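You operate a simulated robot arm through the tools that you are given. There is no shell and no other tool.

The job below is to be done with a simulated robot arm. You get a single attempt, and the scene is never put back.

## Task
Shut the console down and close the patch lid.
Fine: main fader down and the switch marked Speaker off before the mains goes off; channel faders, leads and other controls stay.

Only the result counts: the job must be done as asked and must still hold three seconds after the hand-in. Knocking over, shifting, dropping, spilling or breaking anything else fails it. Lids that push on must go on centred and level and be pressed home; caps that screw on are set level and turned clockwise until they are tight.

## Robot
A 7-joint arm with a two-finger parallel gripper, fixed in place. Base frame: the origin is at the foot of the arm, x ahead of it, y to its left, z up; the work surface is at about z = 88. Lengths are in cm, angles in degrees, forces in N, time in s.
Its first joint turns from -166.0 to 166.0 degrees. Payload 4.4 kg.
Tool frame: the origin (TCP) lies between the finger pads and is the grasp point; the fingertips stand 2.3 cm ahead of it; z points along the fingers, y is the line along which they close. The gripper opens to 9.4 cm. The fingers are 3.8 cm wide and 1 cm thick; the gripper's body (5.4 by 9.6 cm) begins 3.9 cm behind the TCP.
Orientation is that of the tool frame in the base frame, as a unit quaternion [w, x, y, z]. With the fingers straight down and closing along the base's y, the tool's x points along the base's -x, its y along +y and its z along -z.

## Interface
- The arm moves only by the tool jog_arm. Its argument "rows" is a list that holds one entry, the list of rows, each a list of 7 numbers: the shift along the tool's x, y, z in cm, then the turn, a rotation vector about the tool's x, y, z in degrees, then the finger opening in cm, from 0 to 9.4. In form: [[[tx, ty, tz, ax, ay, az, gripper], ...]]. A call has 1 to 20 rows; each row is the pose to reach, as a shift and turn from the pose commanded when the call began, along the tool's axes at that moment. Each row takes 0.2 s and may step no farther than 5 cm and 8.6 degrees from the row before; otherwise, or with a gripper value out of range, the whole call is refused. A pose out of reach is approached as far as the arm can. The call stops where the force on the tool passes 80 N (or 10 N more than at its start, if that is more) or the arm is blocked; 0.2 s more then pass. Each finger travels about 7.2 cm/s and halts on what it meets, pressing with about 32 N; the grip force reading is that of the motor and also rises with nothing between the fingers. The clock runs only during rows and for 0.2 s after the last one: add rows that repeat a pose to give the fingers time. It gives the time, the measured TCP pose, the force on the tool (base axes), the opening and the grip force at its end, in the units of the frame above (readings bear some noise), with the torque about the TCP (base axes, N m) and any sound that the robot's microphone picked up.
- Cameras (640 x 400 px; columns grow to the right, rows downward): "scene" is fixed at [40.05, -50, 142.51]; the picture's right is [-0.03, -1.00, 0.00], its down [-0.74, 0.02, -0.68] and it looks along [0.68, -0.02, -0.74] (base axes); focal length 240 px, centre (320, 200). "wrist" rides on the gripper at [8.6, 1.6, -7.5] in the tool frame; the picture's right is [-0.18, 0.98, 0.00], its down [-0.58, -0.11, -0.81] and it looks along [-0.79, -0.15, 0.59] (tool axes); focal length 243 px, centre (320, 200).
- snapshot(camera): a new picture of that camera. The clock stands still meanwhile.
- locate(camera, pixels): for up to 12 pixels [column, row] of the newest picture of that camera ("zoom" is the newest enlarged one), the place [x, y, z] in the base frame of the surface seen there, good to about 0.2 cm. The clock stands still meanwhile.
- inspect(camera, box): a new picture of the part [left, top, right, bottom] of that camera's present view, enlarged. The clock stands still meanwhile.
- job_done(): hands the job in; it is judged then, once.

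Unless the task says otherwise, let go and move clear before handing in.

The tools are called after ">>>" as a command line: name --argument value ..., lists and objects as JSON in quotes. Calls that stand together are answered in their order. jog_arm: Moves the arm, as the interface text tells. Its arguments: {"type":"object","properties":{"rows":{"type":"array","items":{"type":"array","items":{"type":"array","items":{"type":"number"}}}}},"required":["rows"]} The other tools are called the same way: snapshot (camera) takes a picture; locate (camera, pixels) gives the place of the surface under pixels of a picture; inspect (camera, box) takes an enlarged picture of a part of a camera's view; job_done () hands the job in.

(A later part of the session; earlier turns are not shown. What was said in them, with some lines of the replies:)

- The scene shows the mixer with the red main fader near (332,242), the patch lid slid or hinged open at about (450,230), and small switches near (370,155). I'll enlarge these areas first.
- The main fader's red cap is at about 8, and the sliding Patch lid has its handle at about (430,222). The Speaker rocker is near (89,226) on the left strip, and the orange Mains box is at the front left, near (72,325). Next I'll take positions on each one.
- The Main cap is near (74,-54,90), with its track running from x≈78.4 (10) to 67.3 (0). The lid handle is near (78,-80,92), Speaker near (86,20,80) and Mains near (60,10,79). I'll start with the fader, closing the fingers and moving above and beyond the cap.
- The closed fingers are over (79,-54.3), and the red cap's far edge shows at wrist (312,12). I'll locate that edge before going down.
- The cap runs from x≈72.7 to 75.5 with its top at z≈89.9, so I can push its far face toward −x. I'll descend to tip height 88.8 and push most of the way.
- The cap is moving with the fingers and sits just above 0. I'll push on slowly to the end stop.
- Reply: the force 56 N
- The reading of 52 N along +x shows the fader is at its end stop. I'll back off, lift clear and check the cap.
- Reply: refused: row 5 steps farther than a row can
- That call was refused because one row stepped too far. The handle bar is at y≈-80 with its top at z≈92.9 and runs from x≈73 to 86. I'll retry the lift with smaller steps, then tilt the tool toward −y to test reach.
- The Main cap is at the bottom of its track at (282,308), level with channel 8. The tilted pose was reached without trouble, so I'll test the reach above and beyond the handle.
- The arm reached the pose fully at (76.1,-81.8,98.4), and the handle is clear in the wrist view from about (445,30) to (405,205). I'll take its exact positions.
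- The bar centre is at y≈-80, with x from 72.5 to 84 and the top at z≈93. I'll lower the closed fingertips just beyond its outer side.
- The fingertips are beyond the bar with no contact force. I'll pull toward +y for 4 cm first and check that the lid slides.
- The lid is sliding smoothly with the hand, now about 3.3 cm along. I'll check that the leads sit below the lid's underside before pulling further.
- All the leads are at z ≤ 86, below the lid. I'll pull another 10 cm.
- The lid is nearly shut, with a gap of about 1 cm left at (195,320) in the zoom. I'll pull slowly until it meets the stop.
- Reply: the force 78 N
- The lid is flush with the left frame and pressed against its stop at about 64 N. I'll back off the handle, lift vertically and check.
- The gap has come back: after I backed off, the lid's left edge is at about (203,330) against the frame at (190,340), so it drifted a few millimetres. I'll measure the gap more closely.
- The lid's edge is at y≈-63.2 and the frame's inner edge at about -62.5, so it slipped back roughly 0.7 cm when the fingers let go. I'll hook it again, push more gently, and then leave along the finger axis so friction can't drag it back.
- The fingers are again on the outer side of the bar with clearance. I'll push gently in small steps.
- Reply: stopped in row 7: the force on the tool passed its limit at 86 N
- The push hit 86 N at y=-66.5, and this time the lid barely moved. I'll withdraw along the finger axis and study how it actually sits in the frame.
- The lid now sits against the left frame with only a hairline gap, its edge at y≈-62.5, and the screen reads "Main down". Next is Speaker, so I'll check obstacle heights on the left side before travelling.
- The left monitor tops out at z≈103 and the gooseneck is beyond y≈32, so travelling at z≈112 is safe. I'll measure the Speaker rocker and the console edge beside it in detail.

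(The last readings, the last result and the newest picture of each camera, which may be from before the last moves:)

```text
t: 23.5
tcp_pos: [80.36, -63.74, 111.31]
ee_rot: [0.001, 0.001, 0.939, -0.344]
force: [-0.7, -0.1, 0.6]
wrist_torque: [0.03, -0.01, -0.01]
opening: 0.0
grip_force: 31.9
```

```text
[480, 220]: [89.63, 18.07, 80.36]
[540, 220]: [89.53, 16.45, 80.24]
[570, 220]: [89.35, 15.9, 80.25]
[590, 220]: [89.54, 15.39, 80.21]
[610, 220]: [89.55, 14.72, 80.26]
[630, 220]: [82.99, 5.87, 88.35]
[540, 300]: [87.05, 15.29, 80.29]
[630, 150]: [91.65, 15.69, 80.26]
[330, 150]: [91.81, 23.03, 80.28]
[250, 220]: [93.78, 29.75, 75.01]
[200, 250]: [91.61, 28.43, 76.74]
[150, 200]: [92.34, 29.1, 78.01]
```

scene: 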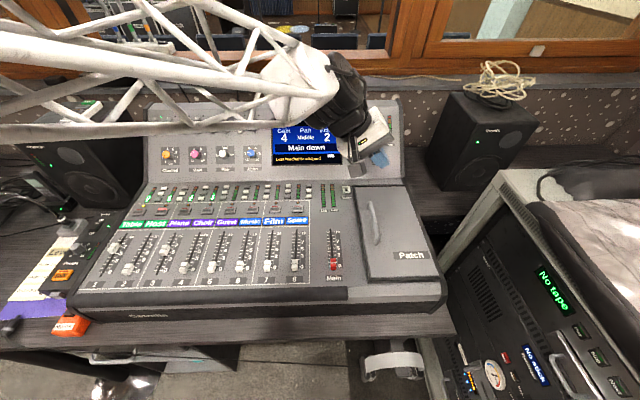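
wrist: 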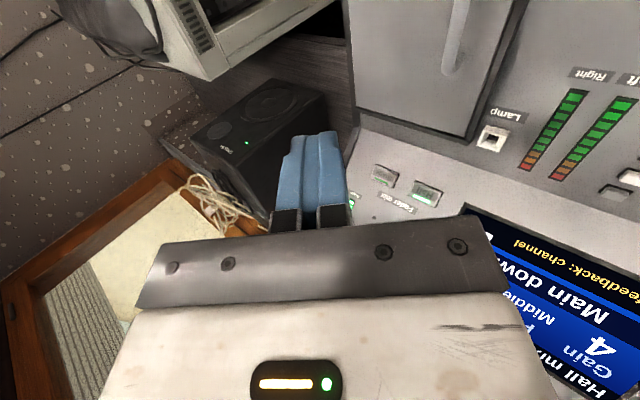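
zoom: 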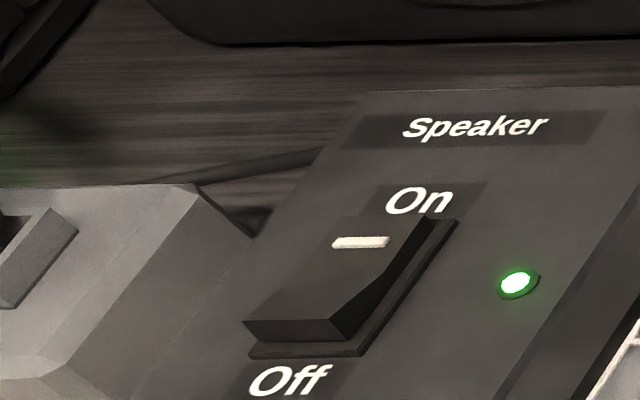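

The rocker spans x≈85.9–89.5 and y≈18.8–20.7. Its Off end (low x) is raised at z≈81.3, and the strip sits at 80.25. I need the console's side edge and the knob positions before choosing the approach.

>>> inspect --camera "scene" --box '[60, 200, 140, 260]'

>>> locate --camera "zoom" --pixels '[[460, 100], [450, 120], [440, 140], [430, 160], [470, 110], [480, 120], [140, 300], [200, 320], [170, 350], [160, 290], [110, 305], [400, 240]]'

>>> locate --camera "zoom" --pixels '[[340, 330], [360, 300], [380, 260], [420, 200], [390, 290], [440, 200], [460, 180], [370, 330], [30, 120], [60, 140], [100, 180], [40, 40]]'

```text
6.67 times, centred on (100, 230) of scene
```

zoom: 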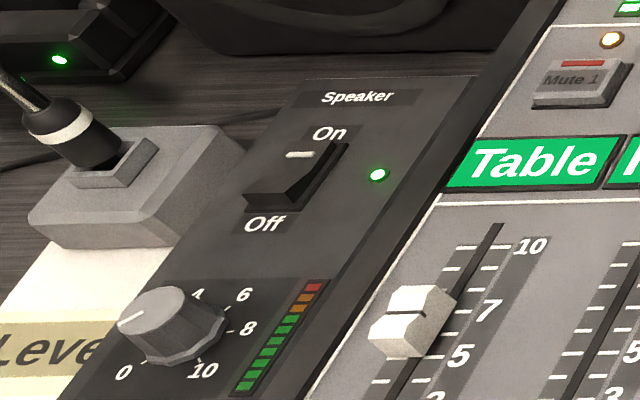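

```text
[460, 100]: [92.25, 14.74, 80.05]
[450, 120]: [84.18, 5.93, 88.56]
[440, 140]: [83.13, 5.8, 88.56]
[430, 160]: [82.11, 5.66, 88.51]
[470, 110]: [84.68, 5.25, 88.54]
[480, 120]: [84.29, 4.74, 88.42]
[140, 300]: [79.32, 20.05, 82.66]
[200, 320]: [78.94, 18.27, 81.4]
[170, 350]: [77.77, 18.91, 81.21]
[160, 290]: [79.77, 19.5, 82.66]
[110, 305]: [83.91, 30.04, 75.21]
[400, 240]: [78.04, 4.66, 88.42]
```

```text
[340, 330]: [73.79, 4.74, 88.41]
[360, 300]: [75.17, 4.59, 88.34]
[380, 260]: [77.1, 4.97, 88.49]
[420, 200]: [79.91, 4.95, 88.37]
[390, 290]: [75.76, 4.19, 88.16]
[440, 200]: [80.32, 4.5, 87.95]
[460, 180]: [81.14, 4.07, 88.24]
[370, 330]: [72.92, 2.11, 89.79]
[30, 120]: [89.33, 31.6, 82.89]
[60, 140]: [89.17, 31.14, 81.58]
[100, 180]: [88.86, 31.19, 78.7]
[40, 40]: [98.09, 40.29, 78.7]
```

The console edge is at y≈5.9 and the knob at (79,19), so there's plenty of room around the rocker. I'll untilt the tool while moving back over the console at height.

>>> jog_arm --rows '[[[0.48, 2.95, -2.92, -8, 0, 0, 0], [0.96, 5.9, -5.84, -16, 0, 0, 0], [1.44, 8.86, -8.76, -24, 0, 0, 0], [1.92, 11.8, -11.68, -32, 0, 0, 0], [2.4, 14.77, -14.6, -40.2, 0, 0, 0], [2.4, 14.77, -14.6, -40.2, 0, 0, 0]]]'

```text
t: 24.9
tcp_pos: [77.92, -42.86, 112.9]
ee_rot: [0.002, 0.001, 1.0, 0.001]
force: [0.5, -0.2, -0.1]
wrist_torque: [0.03, -0.03, 0.0]
opening: 0.01
grip_force: 31.8
```

The tool is vertical again at (77.9,-42.9,112.9). I'll travel at height to above the Speaker rocker.

>>> jog_arm --rows '[[[0, 4.8, 0, 0, 0, 0, 0], [0, 9.6, 0, 0, 0, 0, 0], [0, 14.4, 0, 0, 0, 0, 0], [0, 19.2, 0, 0, 0, 0, 0], [0, 24, 0, 0, 0, 0, 0], [0, 28.8, 0, 0, 0, 0, 0], [-0.5, 33.6, 0, 0, 0, 0, 0], [-1, 38.4, 0, 0, 0, 0, 0], [-2, 43, 0, 0, 0, 0, 0], [-3, 47.7, 0, 0, 0, 0, 0], [-4, 52.4, 0, 0, 0, 0, 0], [-5, 57.1, 0, 0, 0, 0, 0], [-6, 61, 0, 0, 0, 0, 0], [-7.1, 62.5, 1, 0, 7.5, 0, 0], [-7.1, 62.5, 5, 0, 15, 0, 0], [-7.1, 62.5, 5, 0, 15, 0, 0]]]'

>>> snapshot --camera "scene"

>>> snapshot --camera "wrist"

```text
t: 28.3
tcp_pos: [85.59, 19.63, 107.09]
ee_rot: [-0.13, 0.001, 0.991, -0.001]
force: [0.4, -0.4, -0.4]
wrist_torque: [0.0, -0.02, 0.0]
opening: 0.0
grip_force: 32.0
```

```text
taken
```

scene: 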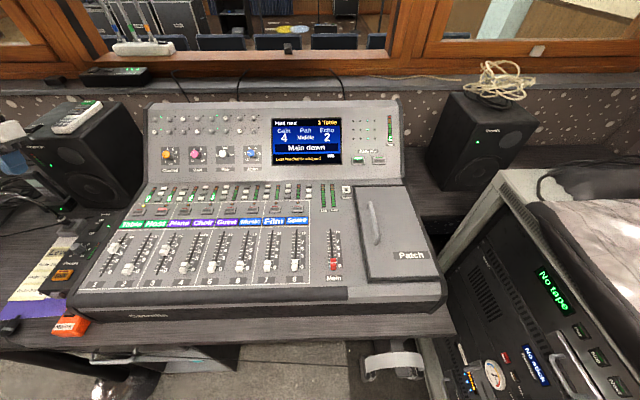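

```text
taken
```

wrist: 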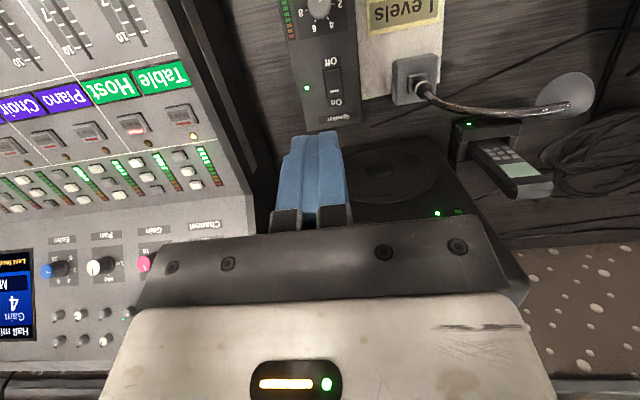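

The scene picture clearly shows the lid closed and Main down, and the Speaker rocker is visible at wrist (332,80). I'll pin down its location from this angle.

>>> inspect --camera "wrist" --box '[280, 30, 380, 130]'

>>> locate --camera "zoom" --pixels '[[330, 260], [310, 260], [350, 260], [330, 240], [330, 225], [330, 290], [340, 320], [340, 350], [360, 300], [310, 300]]'

>>> locate --camera "wrist" --pixels '[[390, 180], [450, 260], [480, 280], [318, 138], [318, 210]]'

>>> jog_arm --rows '[[[0, 0, 0, 0, 0, 0, 0]]]'

```text
4.00 times, centred on (330, 80) of wrist
```

zoom: 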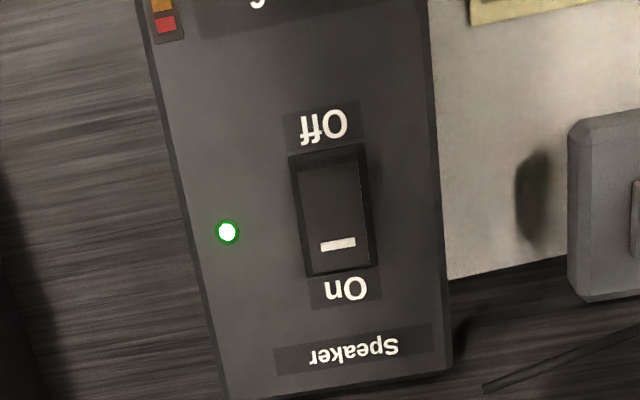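

```text
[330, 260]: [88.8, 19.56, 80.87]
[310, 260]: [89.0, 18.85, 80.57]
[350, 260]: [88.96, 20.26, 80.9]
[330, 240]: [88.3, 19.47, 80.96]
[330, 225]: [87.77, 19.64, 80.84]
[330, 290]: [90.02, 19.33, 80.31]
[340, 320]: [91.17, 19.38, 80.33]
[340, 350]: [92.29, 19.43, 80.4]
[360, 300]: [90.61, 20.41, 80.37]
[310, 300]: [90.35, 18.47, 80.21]
```

```text
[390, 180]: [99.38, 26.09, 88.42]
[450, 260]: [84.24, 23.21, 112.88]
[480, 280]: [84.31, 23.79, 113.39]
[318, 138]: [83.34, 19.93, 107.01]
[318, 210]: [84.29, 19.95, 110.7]
```

```text
t: 28.7
tcp_pos: [85.48, 19.53, 107.08]
ee_rot: [-0.13, 0.001, 0.992, 0.0]
force: [-0.3, 0.2, 0.5]
wrist_torque: [-0.03, 0.0, -0.01]
opening: 0.03
grip_force: 32.0
```

The rocker centre is at y≈19.6, with the Off end near x≈86. I'll descend to just above the Off end with the tool tilted so its far tip corner leads.

>>> jog_arm --rows '[[[-0.96, 0, 3.9, 0, 0, 0, 0], [-1.91, 0, 7.8, 0, 0, 0, 0], [-2.87, 0, 11.7, 0, 0, 0, 0], [-3.82, 0, 15.6, 0, 0, 0, 0], [-4.4, 0.05, 18, 0, 0, 0, 0], [-4.78, 0.05, 19.53, 0, 0, 0, 0], [-4.78, 0.05, 19.53, 0, 0, 0, 0]]]'

>>> inspect --camera "scene" --box '[40, 180, 140, 260]'

>>> snapshot --camera "wrist"

```text
t: 30.3
tcp_pos: [85.06, 19.75, 87.42]
ee_rot: [-0.13, 0.001, 0.992, 0.0]
force: [-0.2, 0.3, 0.3]
wrist_torque: [-0.01, -0.02, -0.01]
opening: 0.01
grip_force: 31.9
```

```text
5.00 times, centred on (90, 220) of scene
```

zoom: 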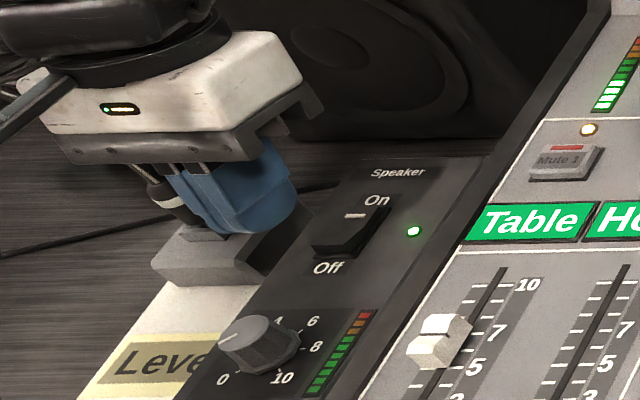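

```text
taken
```

wrist: 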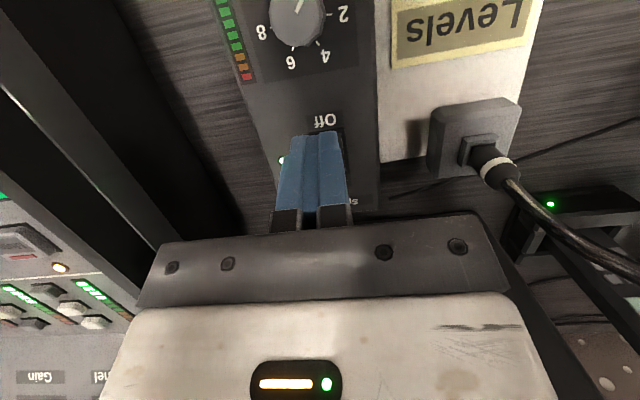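

The tip is about 3.3 cm above the Off end and lines up with the rocker. I'll press down slowly.

>>> jog_arm --rows '[[[-0.39, 0, 1.45, 0, 0, 0, 0], [-0.777, 0, 2.9, 0, 0, 0, 0], [-0.855, 0, 3.19, 0, 0, 0, 0], [-0.907, 0, 3.38, 0, 0, 0, 0], [-0.958, 0, 3.57, 0, 0, 0, 0], [-1.01, 0, 3.77, 0, 0, 0, 0], [-1.062, 0, 3.96, 0, 0, 0, 0]]]'

>>> inspect --camera "scene" --box '[60, 200, 140, 260]'

```text
t: 31.9
tcp_pos: [84.81, 19.66, 83.63]
ee_rot: [-0.129, 0.001, 0.992, 0.0]
force: [-15.0, -3.6, 26.7]
wrist_torque: [-0.13, 0.05, 0.05]
opening: 0.0
grip_force: 32.1
```

```text
6.67 times, centred on (100, 230) of scene
```

zoom: 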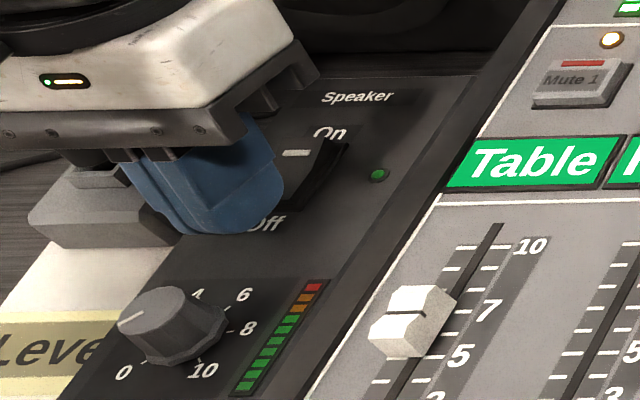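

The Speaker LED at (378,175) has gone dark and the rocker has flipped. I'll lift straight up and confirm it holds.

>>> jog_arm --rows '[[[0.26, 0, -0.97, 0, 0, 0, 0], [1.04, 0, -3.86, 0, 0, 0, 0], [2.2, 0, -8.2, 0, 0, 0, 0], [3.4, 0, -12.7, 0, 0, 0, 0], [4.6, 0, -17.2, 0, 0, 0, 0], [5.8, 0, -21.6, 0, 0, 0, 0], [5.8, 0, -21.6, 0, 0, 0, 0]]]'

>>> inspect --camera "scene" --box '[60, 200, 140, 260]'

>>> inspect --camera "scene" --box '[50, 290, 110, 340]'

>>> locate --camera "zoom" --pixels '[[200, 185], [240, 195], [210, 160], [235, 175], [270, 180], [215, 140], [200, 165], [180, 230], [250, 130], [300, 180], [290, 150], [230, 205]]'

```text
t: 33.5
tcp_pos: [84.47, 19.7, 105.9]
ee_rot: [-0.129, 0.0, 0.992, 0.0]
force: [0.1, 0.2, 0.6]
wrist_torque: [0.01, 0.02, -0.02]
opening: 0.0
grip_force: 32.2
```

```text
6.67 times, centred on (100, 230) of scene
```

zoom: 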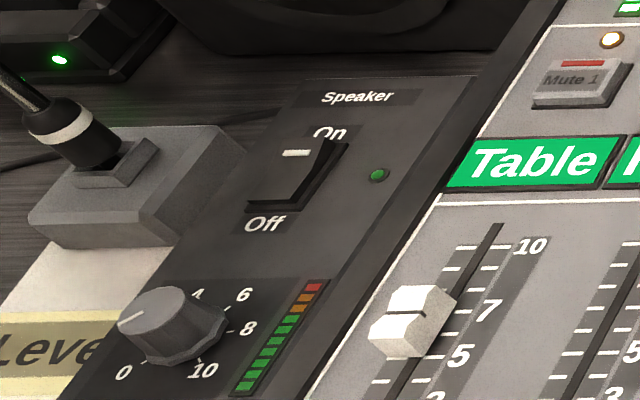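

```text
8.00 times, centred on (80, 315) of scene
```

zoom: 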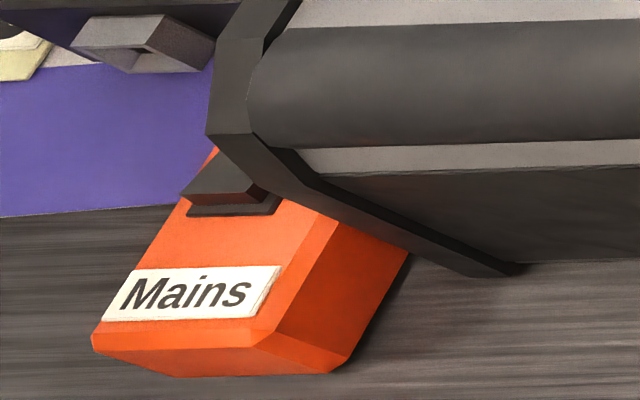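

```text
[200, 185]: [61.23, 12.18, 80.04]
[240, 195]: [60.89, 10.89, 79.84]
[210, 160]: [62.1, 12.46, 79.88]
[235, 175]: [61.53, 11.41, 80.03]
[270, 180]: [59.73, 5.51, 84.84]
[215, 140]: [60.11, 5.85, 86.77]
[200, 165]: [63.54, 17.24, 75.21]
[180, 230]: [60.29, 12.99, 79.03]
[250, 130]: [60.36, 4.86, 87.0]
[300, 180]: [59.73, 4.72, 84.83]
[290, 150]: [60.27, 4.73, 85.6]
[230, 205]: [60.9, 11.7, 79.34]
```

Speaker is off and stays off, with its LED dark. The Mains rocker near (61.5,11.5,80) is partly hidden by the console trim, so I'll bring the wrist camera round to look at it.

>>> jog_arm --rows '[[[3.7, -1.84, 1.64, 0, -4, 0, 0], [7.4, -3.68, 3.28, 0, -8, 0, 0], [11.1, -5.52, 4.92, 0, -12, 0, 0], [14.8, -7.36, 6.56, 0, -15, 0, 0], [18.5, -9.2, 8.2, 0, -15, 0, 0], [22.2, -11.04, 9.84, 0, -15, 0, 0], [25.9, -12.88, 11.48, 0, -15, 0, 0], [29.6, -14.7, 13.1, 0, -15, 0, 0], [29.6, -14.7, 13.1, 0, -15, 0, 0]]]'

>>> snapshot --camera "wrist"

>>> snapshot --camera "scene"

```text
t: 35.5
tcp_pos: [52.62, 5.08, 100.74]
ee_rot: [0.001, 0.001, 1.0, 0.0]
force: [0.3, -0.3, -0.3]
wrist_torque: [0.01, -0.04, -0.03]
opening: 0.0
grip_force: 32.1
```

```text
taken
```

wrist: 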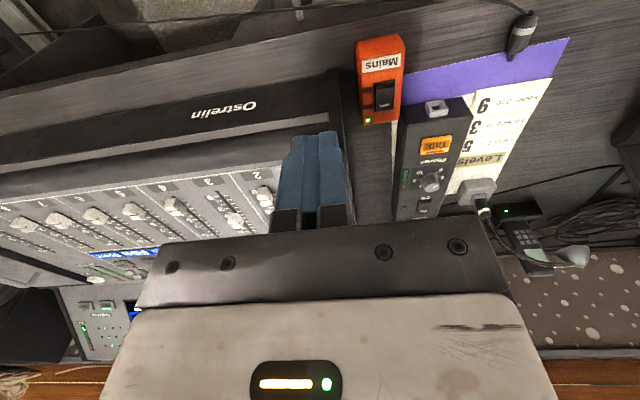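

```text
taken
```

scene: 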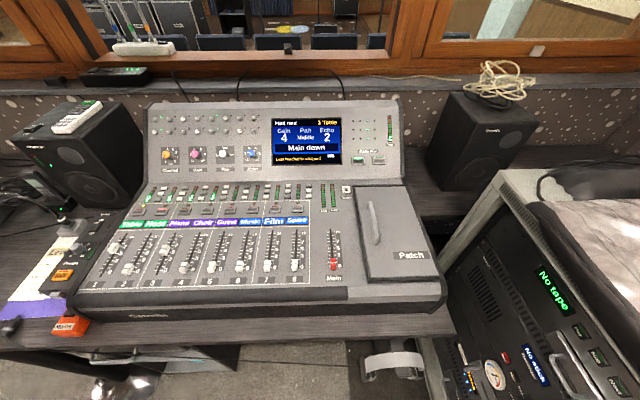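

The Mains box with its rocker and green LED is clearly visible at wrist (383,85). I'll enlarge it and measure.

>>> inspect --camera "wrist" --box '[340, 30, 430, 130]'

>>> locate --camera "zoom" --pixels '[[300, 215], [300, 230], [300, 250], [300, 270], [300, 295], [270, 250], [330, 250], [330, 215], [230, 360], [280, 310], [220, 200], [390, 200]]'

```text
4.00 times, centred on (385, 80) of wrist
```

zoom: 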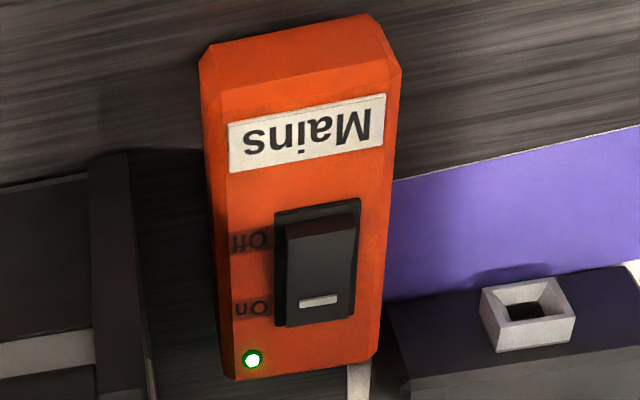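

```text
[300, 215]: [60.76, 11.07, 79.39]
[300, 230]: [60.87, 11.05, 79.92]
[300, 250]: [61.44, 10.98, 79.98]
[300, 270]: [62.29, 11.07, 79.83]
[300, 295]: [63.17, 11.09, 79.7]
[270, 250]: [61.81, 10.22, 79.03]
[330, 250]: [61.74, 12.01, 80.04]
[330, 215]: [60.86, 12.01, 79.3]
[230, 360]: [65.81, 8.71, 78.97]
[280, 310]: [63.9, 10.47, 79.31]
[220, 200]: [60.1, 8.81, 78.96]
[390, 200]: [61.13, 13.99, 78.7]
```

The Mains rocker's Off end is the near one, raised at (60.9,11.5,80), and its On end is near x≈64. I'll move above the Off end and descend to just over it.

>>> jog_arm --rows '[[[-3.5, 3.3, 0, 0, 0, 0, 0], [-7.08, 6.62, 1, 0, 0, 0, 0], [-7.08, 6.62, 5, 0, 0, 0, 0], [-7.08, 6.62, 9.5, 0, 0, 0, 0], [-7.08, 6.62, 14, 0, 0, 0, 0], [-7.08, 6.62, 16.5, 0, 0, 0, 0], [-7.08, 6.62, 16.5, 0, 0, 0, 0]]]'

>>> inspect --camera "scene" --box '[30, 270, 130, 350]'

>>> snapshot --camera "wrist"

```text
t: 37.1
tcp_pos: [59.94, 11.78, 83.88]
ee_rot: [0.001, 0.0, 1.0, 0.0]
force: [0.7, -0.7, 0.6]
wrist_torque: [-0.01, -0.03, 0.0]
opening: 0.0
grip_force: 32.3
```

```text
5.00 times, centred on (80, 310) of scene
```

zoom: 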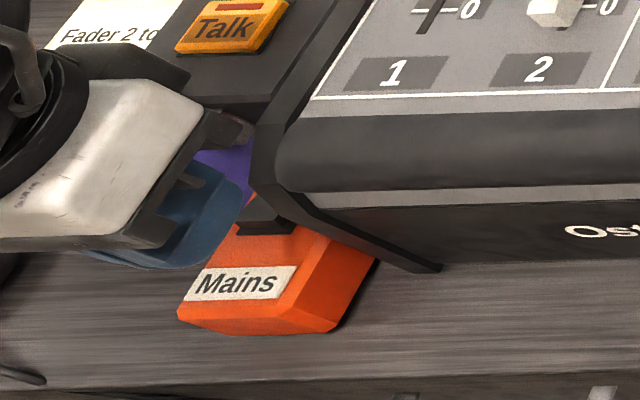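

```text
taken
```

wrist: 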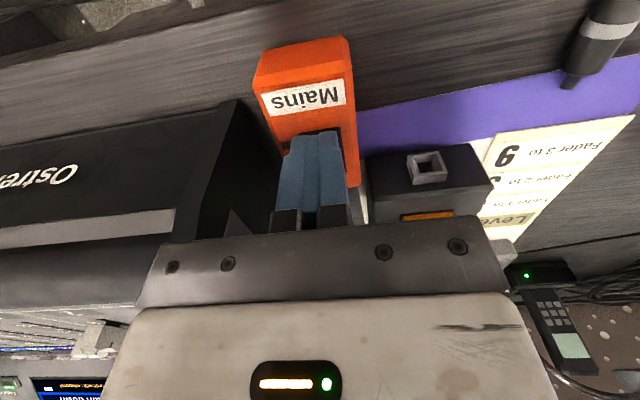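

The tip is about 1.6 cm above the raised Off end and correctly placed. I'll press down slowly.

>>> jog_arm --rows '[[[0, 0, 0.7, 0, 0, 0, 0], [0, 0, 1.2, 0, 0, 0, 0], [0, 0, 1.5, 0, 0, 0, 0], [0, 0, 1.7, 0, 0, 0, 0], [0, 0, 1.9, 0, 0, 0, 0], [0, 0, 2.05, 0, 0, 0, 0]]]'

>>> snapshot --camera "scene"

>>> snapshot --camera "wrist"

```text
t: 38.5
tcp_pos: [60.11, 11.61, 82.13]
ee_rot: [0.001, 0.001, 1.0, 0.0]
force: [-3.5, 0.2, 6.8]
wrist_torque: [0.01, -0.01, 0.0]
opening: 0.0
grip_force: 31.6
```

```text
taken
```

scene: 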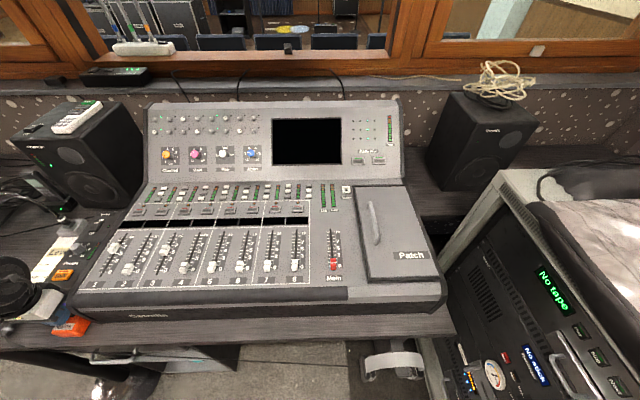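

```text
taken
```

wrist: 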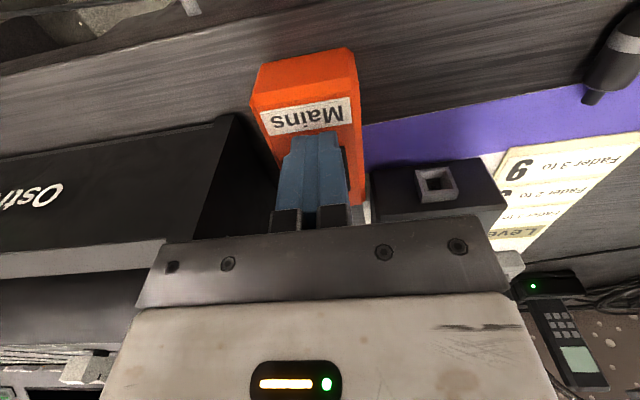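

The console screen and scribble strips are dark, so the mains is off. I'll lift clear and verify everything.

>>> jog_arm --rows '[[[0, 0, -1, 0, 0, 0, 0], [0, 0, -4, 0, 0, 0, 0], [0, 0, -8.5, 0, 0, 0, 0], [0, 0, -13, 0, 0, 0, 0], [0, 0, -17, 0, 0, 0, 0], [3.6, -3.3, -18.5, 0, 0, 0, 0], [7.2, -6.6, -18.5, 0, 0, 0, 0], [7.2, -6.6, -18.5, 0, 0, 0, 0]]]'

>>> snapshot --camera "wrist"

>>> inspect --camera "wrist" --box '[340, 30, 430, 130]'

>>> inspect --camera "scene" --box '[60, 200, 140, 260]'

>>> inspect --camera "scene" --box '[300, 170, 460, 290]'

>>> inspect --camera "scene" --box '[70, 170, 330, 320]'

```text
refused: row 6 steps farther than a row can; nothing moved
```

```text
taken
```

wrist: 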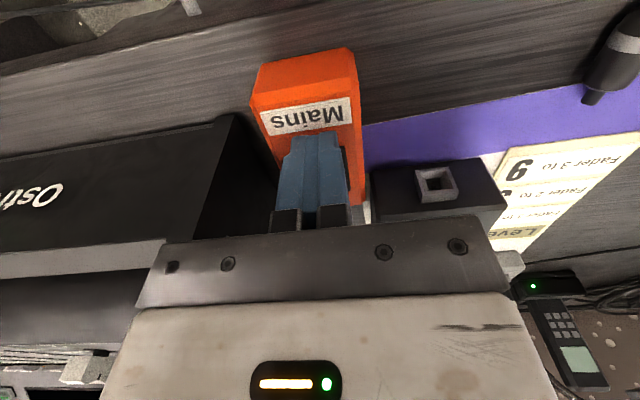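

```text
4.00 times, centred on (385, 80) of wrist
```

zoom: 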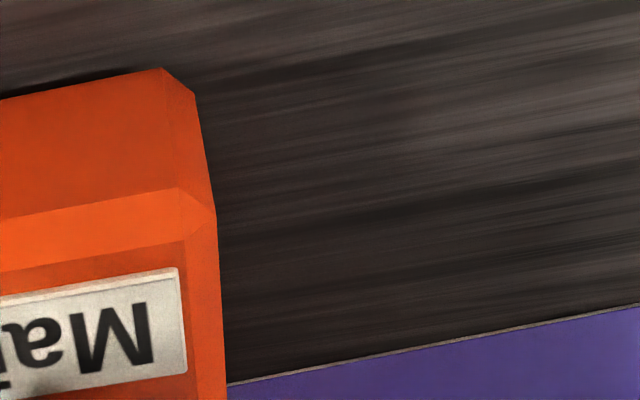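

```text
6.67 times, centred on (100, 230) of scene
```

zoom: 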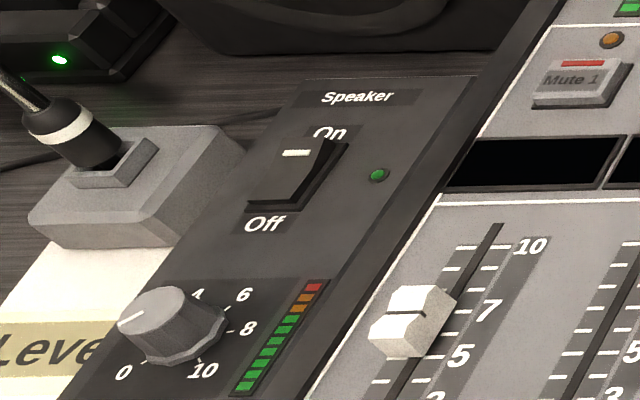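

```text
3.33 times, centred on (380, 230) of scene
```

zoom: 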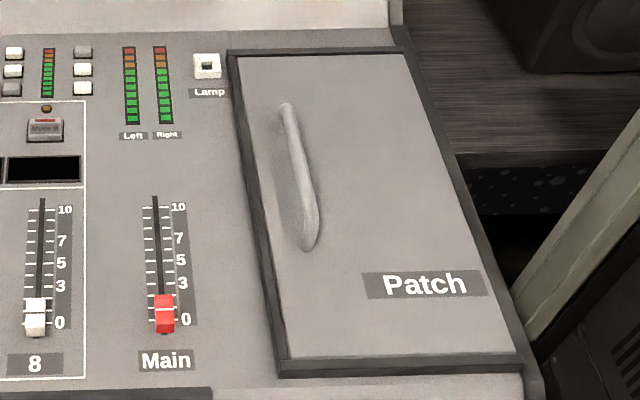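

```text
2.46 times, centred on (200, 245) of scene
```

zoom: 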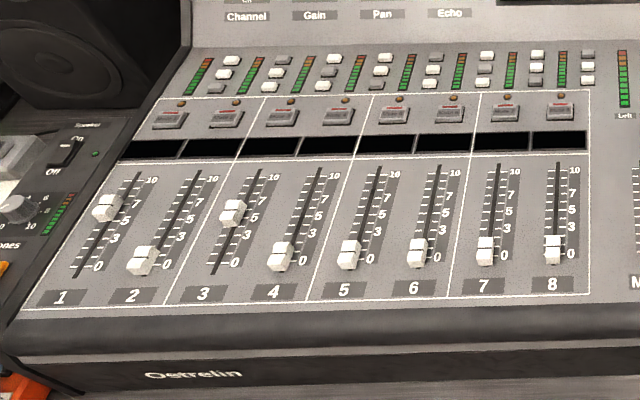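

The lift was refused because a row stepped too far. The lid is closed, Main is down and the strips are dark. I'll lift again with smaller steps.

>>> jog_arm --rows '[[[0, 0, -1, 0, 0, 0, 0], [0, 0, -4, 0, 0, 0, 0], [0, 0, -8.5, 0, 0, 0, 0], [0, 0, -13, 0, 0, 0, 0], [0, 0, -17, 0, 0, 0, 0], [3, -3, -18.5, 0, 0, 0, 0], [6, -6, -18.5, 0, 0, 0, 0], [7.2, -6.6, -18.5, 0, 0, 0, 0], [7.2, -6.6, -18.5, 0, 0, 0, 0]]]'

>>> inspect --camera "wrist" --box '[340, 30, 430, 130]'

>>> snapshot --camera "scene"

>>> inspect --camera "scene" --box '[360, 225, 460, 285]'

>>> inspect --camera "scene" --box '[350, 175, 430, 235]'

```text
t: 40.5
tcp_pos: [52.66, 4.89, 100.7]
ee_rot: [0.002, 0.002, 1.0, 0.0]
force: [0.3, -0.4, -0.8]
wrist_torque: [-0.01, 0.02, -0.01]
opening: 0.0
grip_force: 31.5
```

```text
4.00 times, centred on (385, 80) of wrist
```

zoom: 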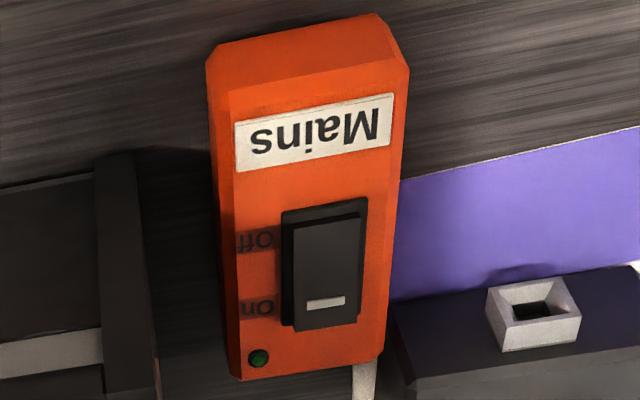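

```text
taken
```

scene: 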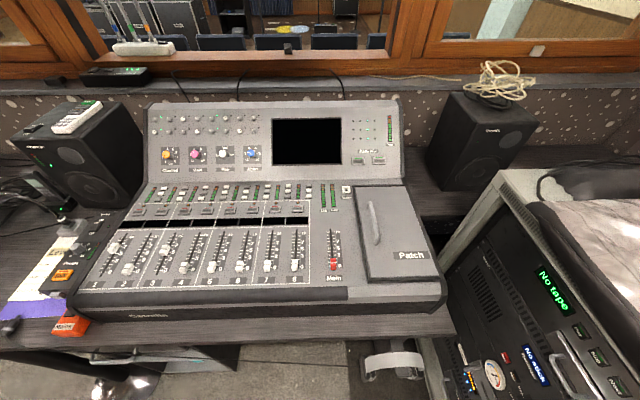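

```text
6.40 times, centred on (410, 255) of scene
```

zoom: 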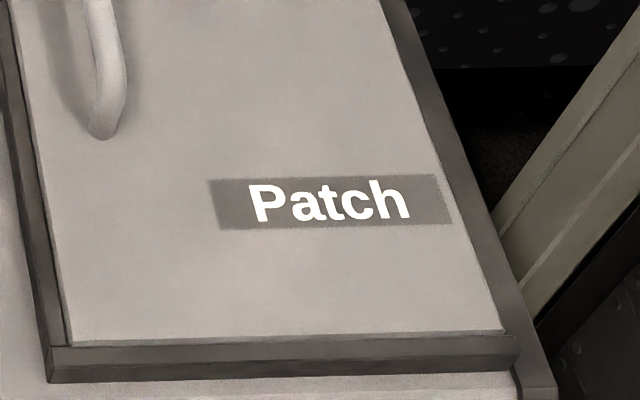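

```text
6.67 times, centred on (390, 205) of scene
```

zoom: 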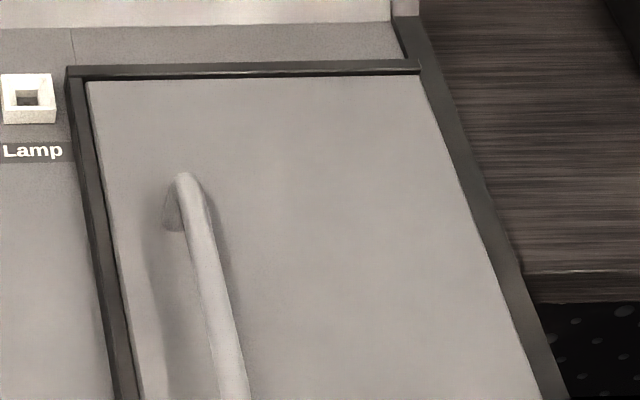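

The lid is back at its fully pushed position (label at columns 392–431), with only a hairline gap. The Mains LED is dark with the Off end down, Speaker is off, Main is at 0, and the channel faders look unchanged. The arm is clear, so I'm handing in.

>>> job_done

```text
The job is handed in.
```

The console is shut down and the patch lid is closed. I handed the job in with the arm clear, and no result has come back yet.

- **Main fader:** it is down at its end stop at 0, and the screen showed "Main down" before power went off.
- **Speaker switch:** it went off before the mains, and its green light is out.
- **Mains:** it is off. The console screen, the channel name strips and the light on the mains box are all dark.
- **Patch lid:** it slid shut against its stop with only a hairline gap. It slipped back about 0.7 cm after the first pull, so I closed it again. It was still in place in the last pictures. The force limit (about 86 N) tripped on that second push.

In the pictures, the channel faders and other controls looked unchanged, and I saw nothing knocked over or moved. The patch leads were below the lid as it closed, but I couldn't see them afterwards.
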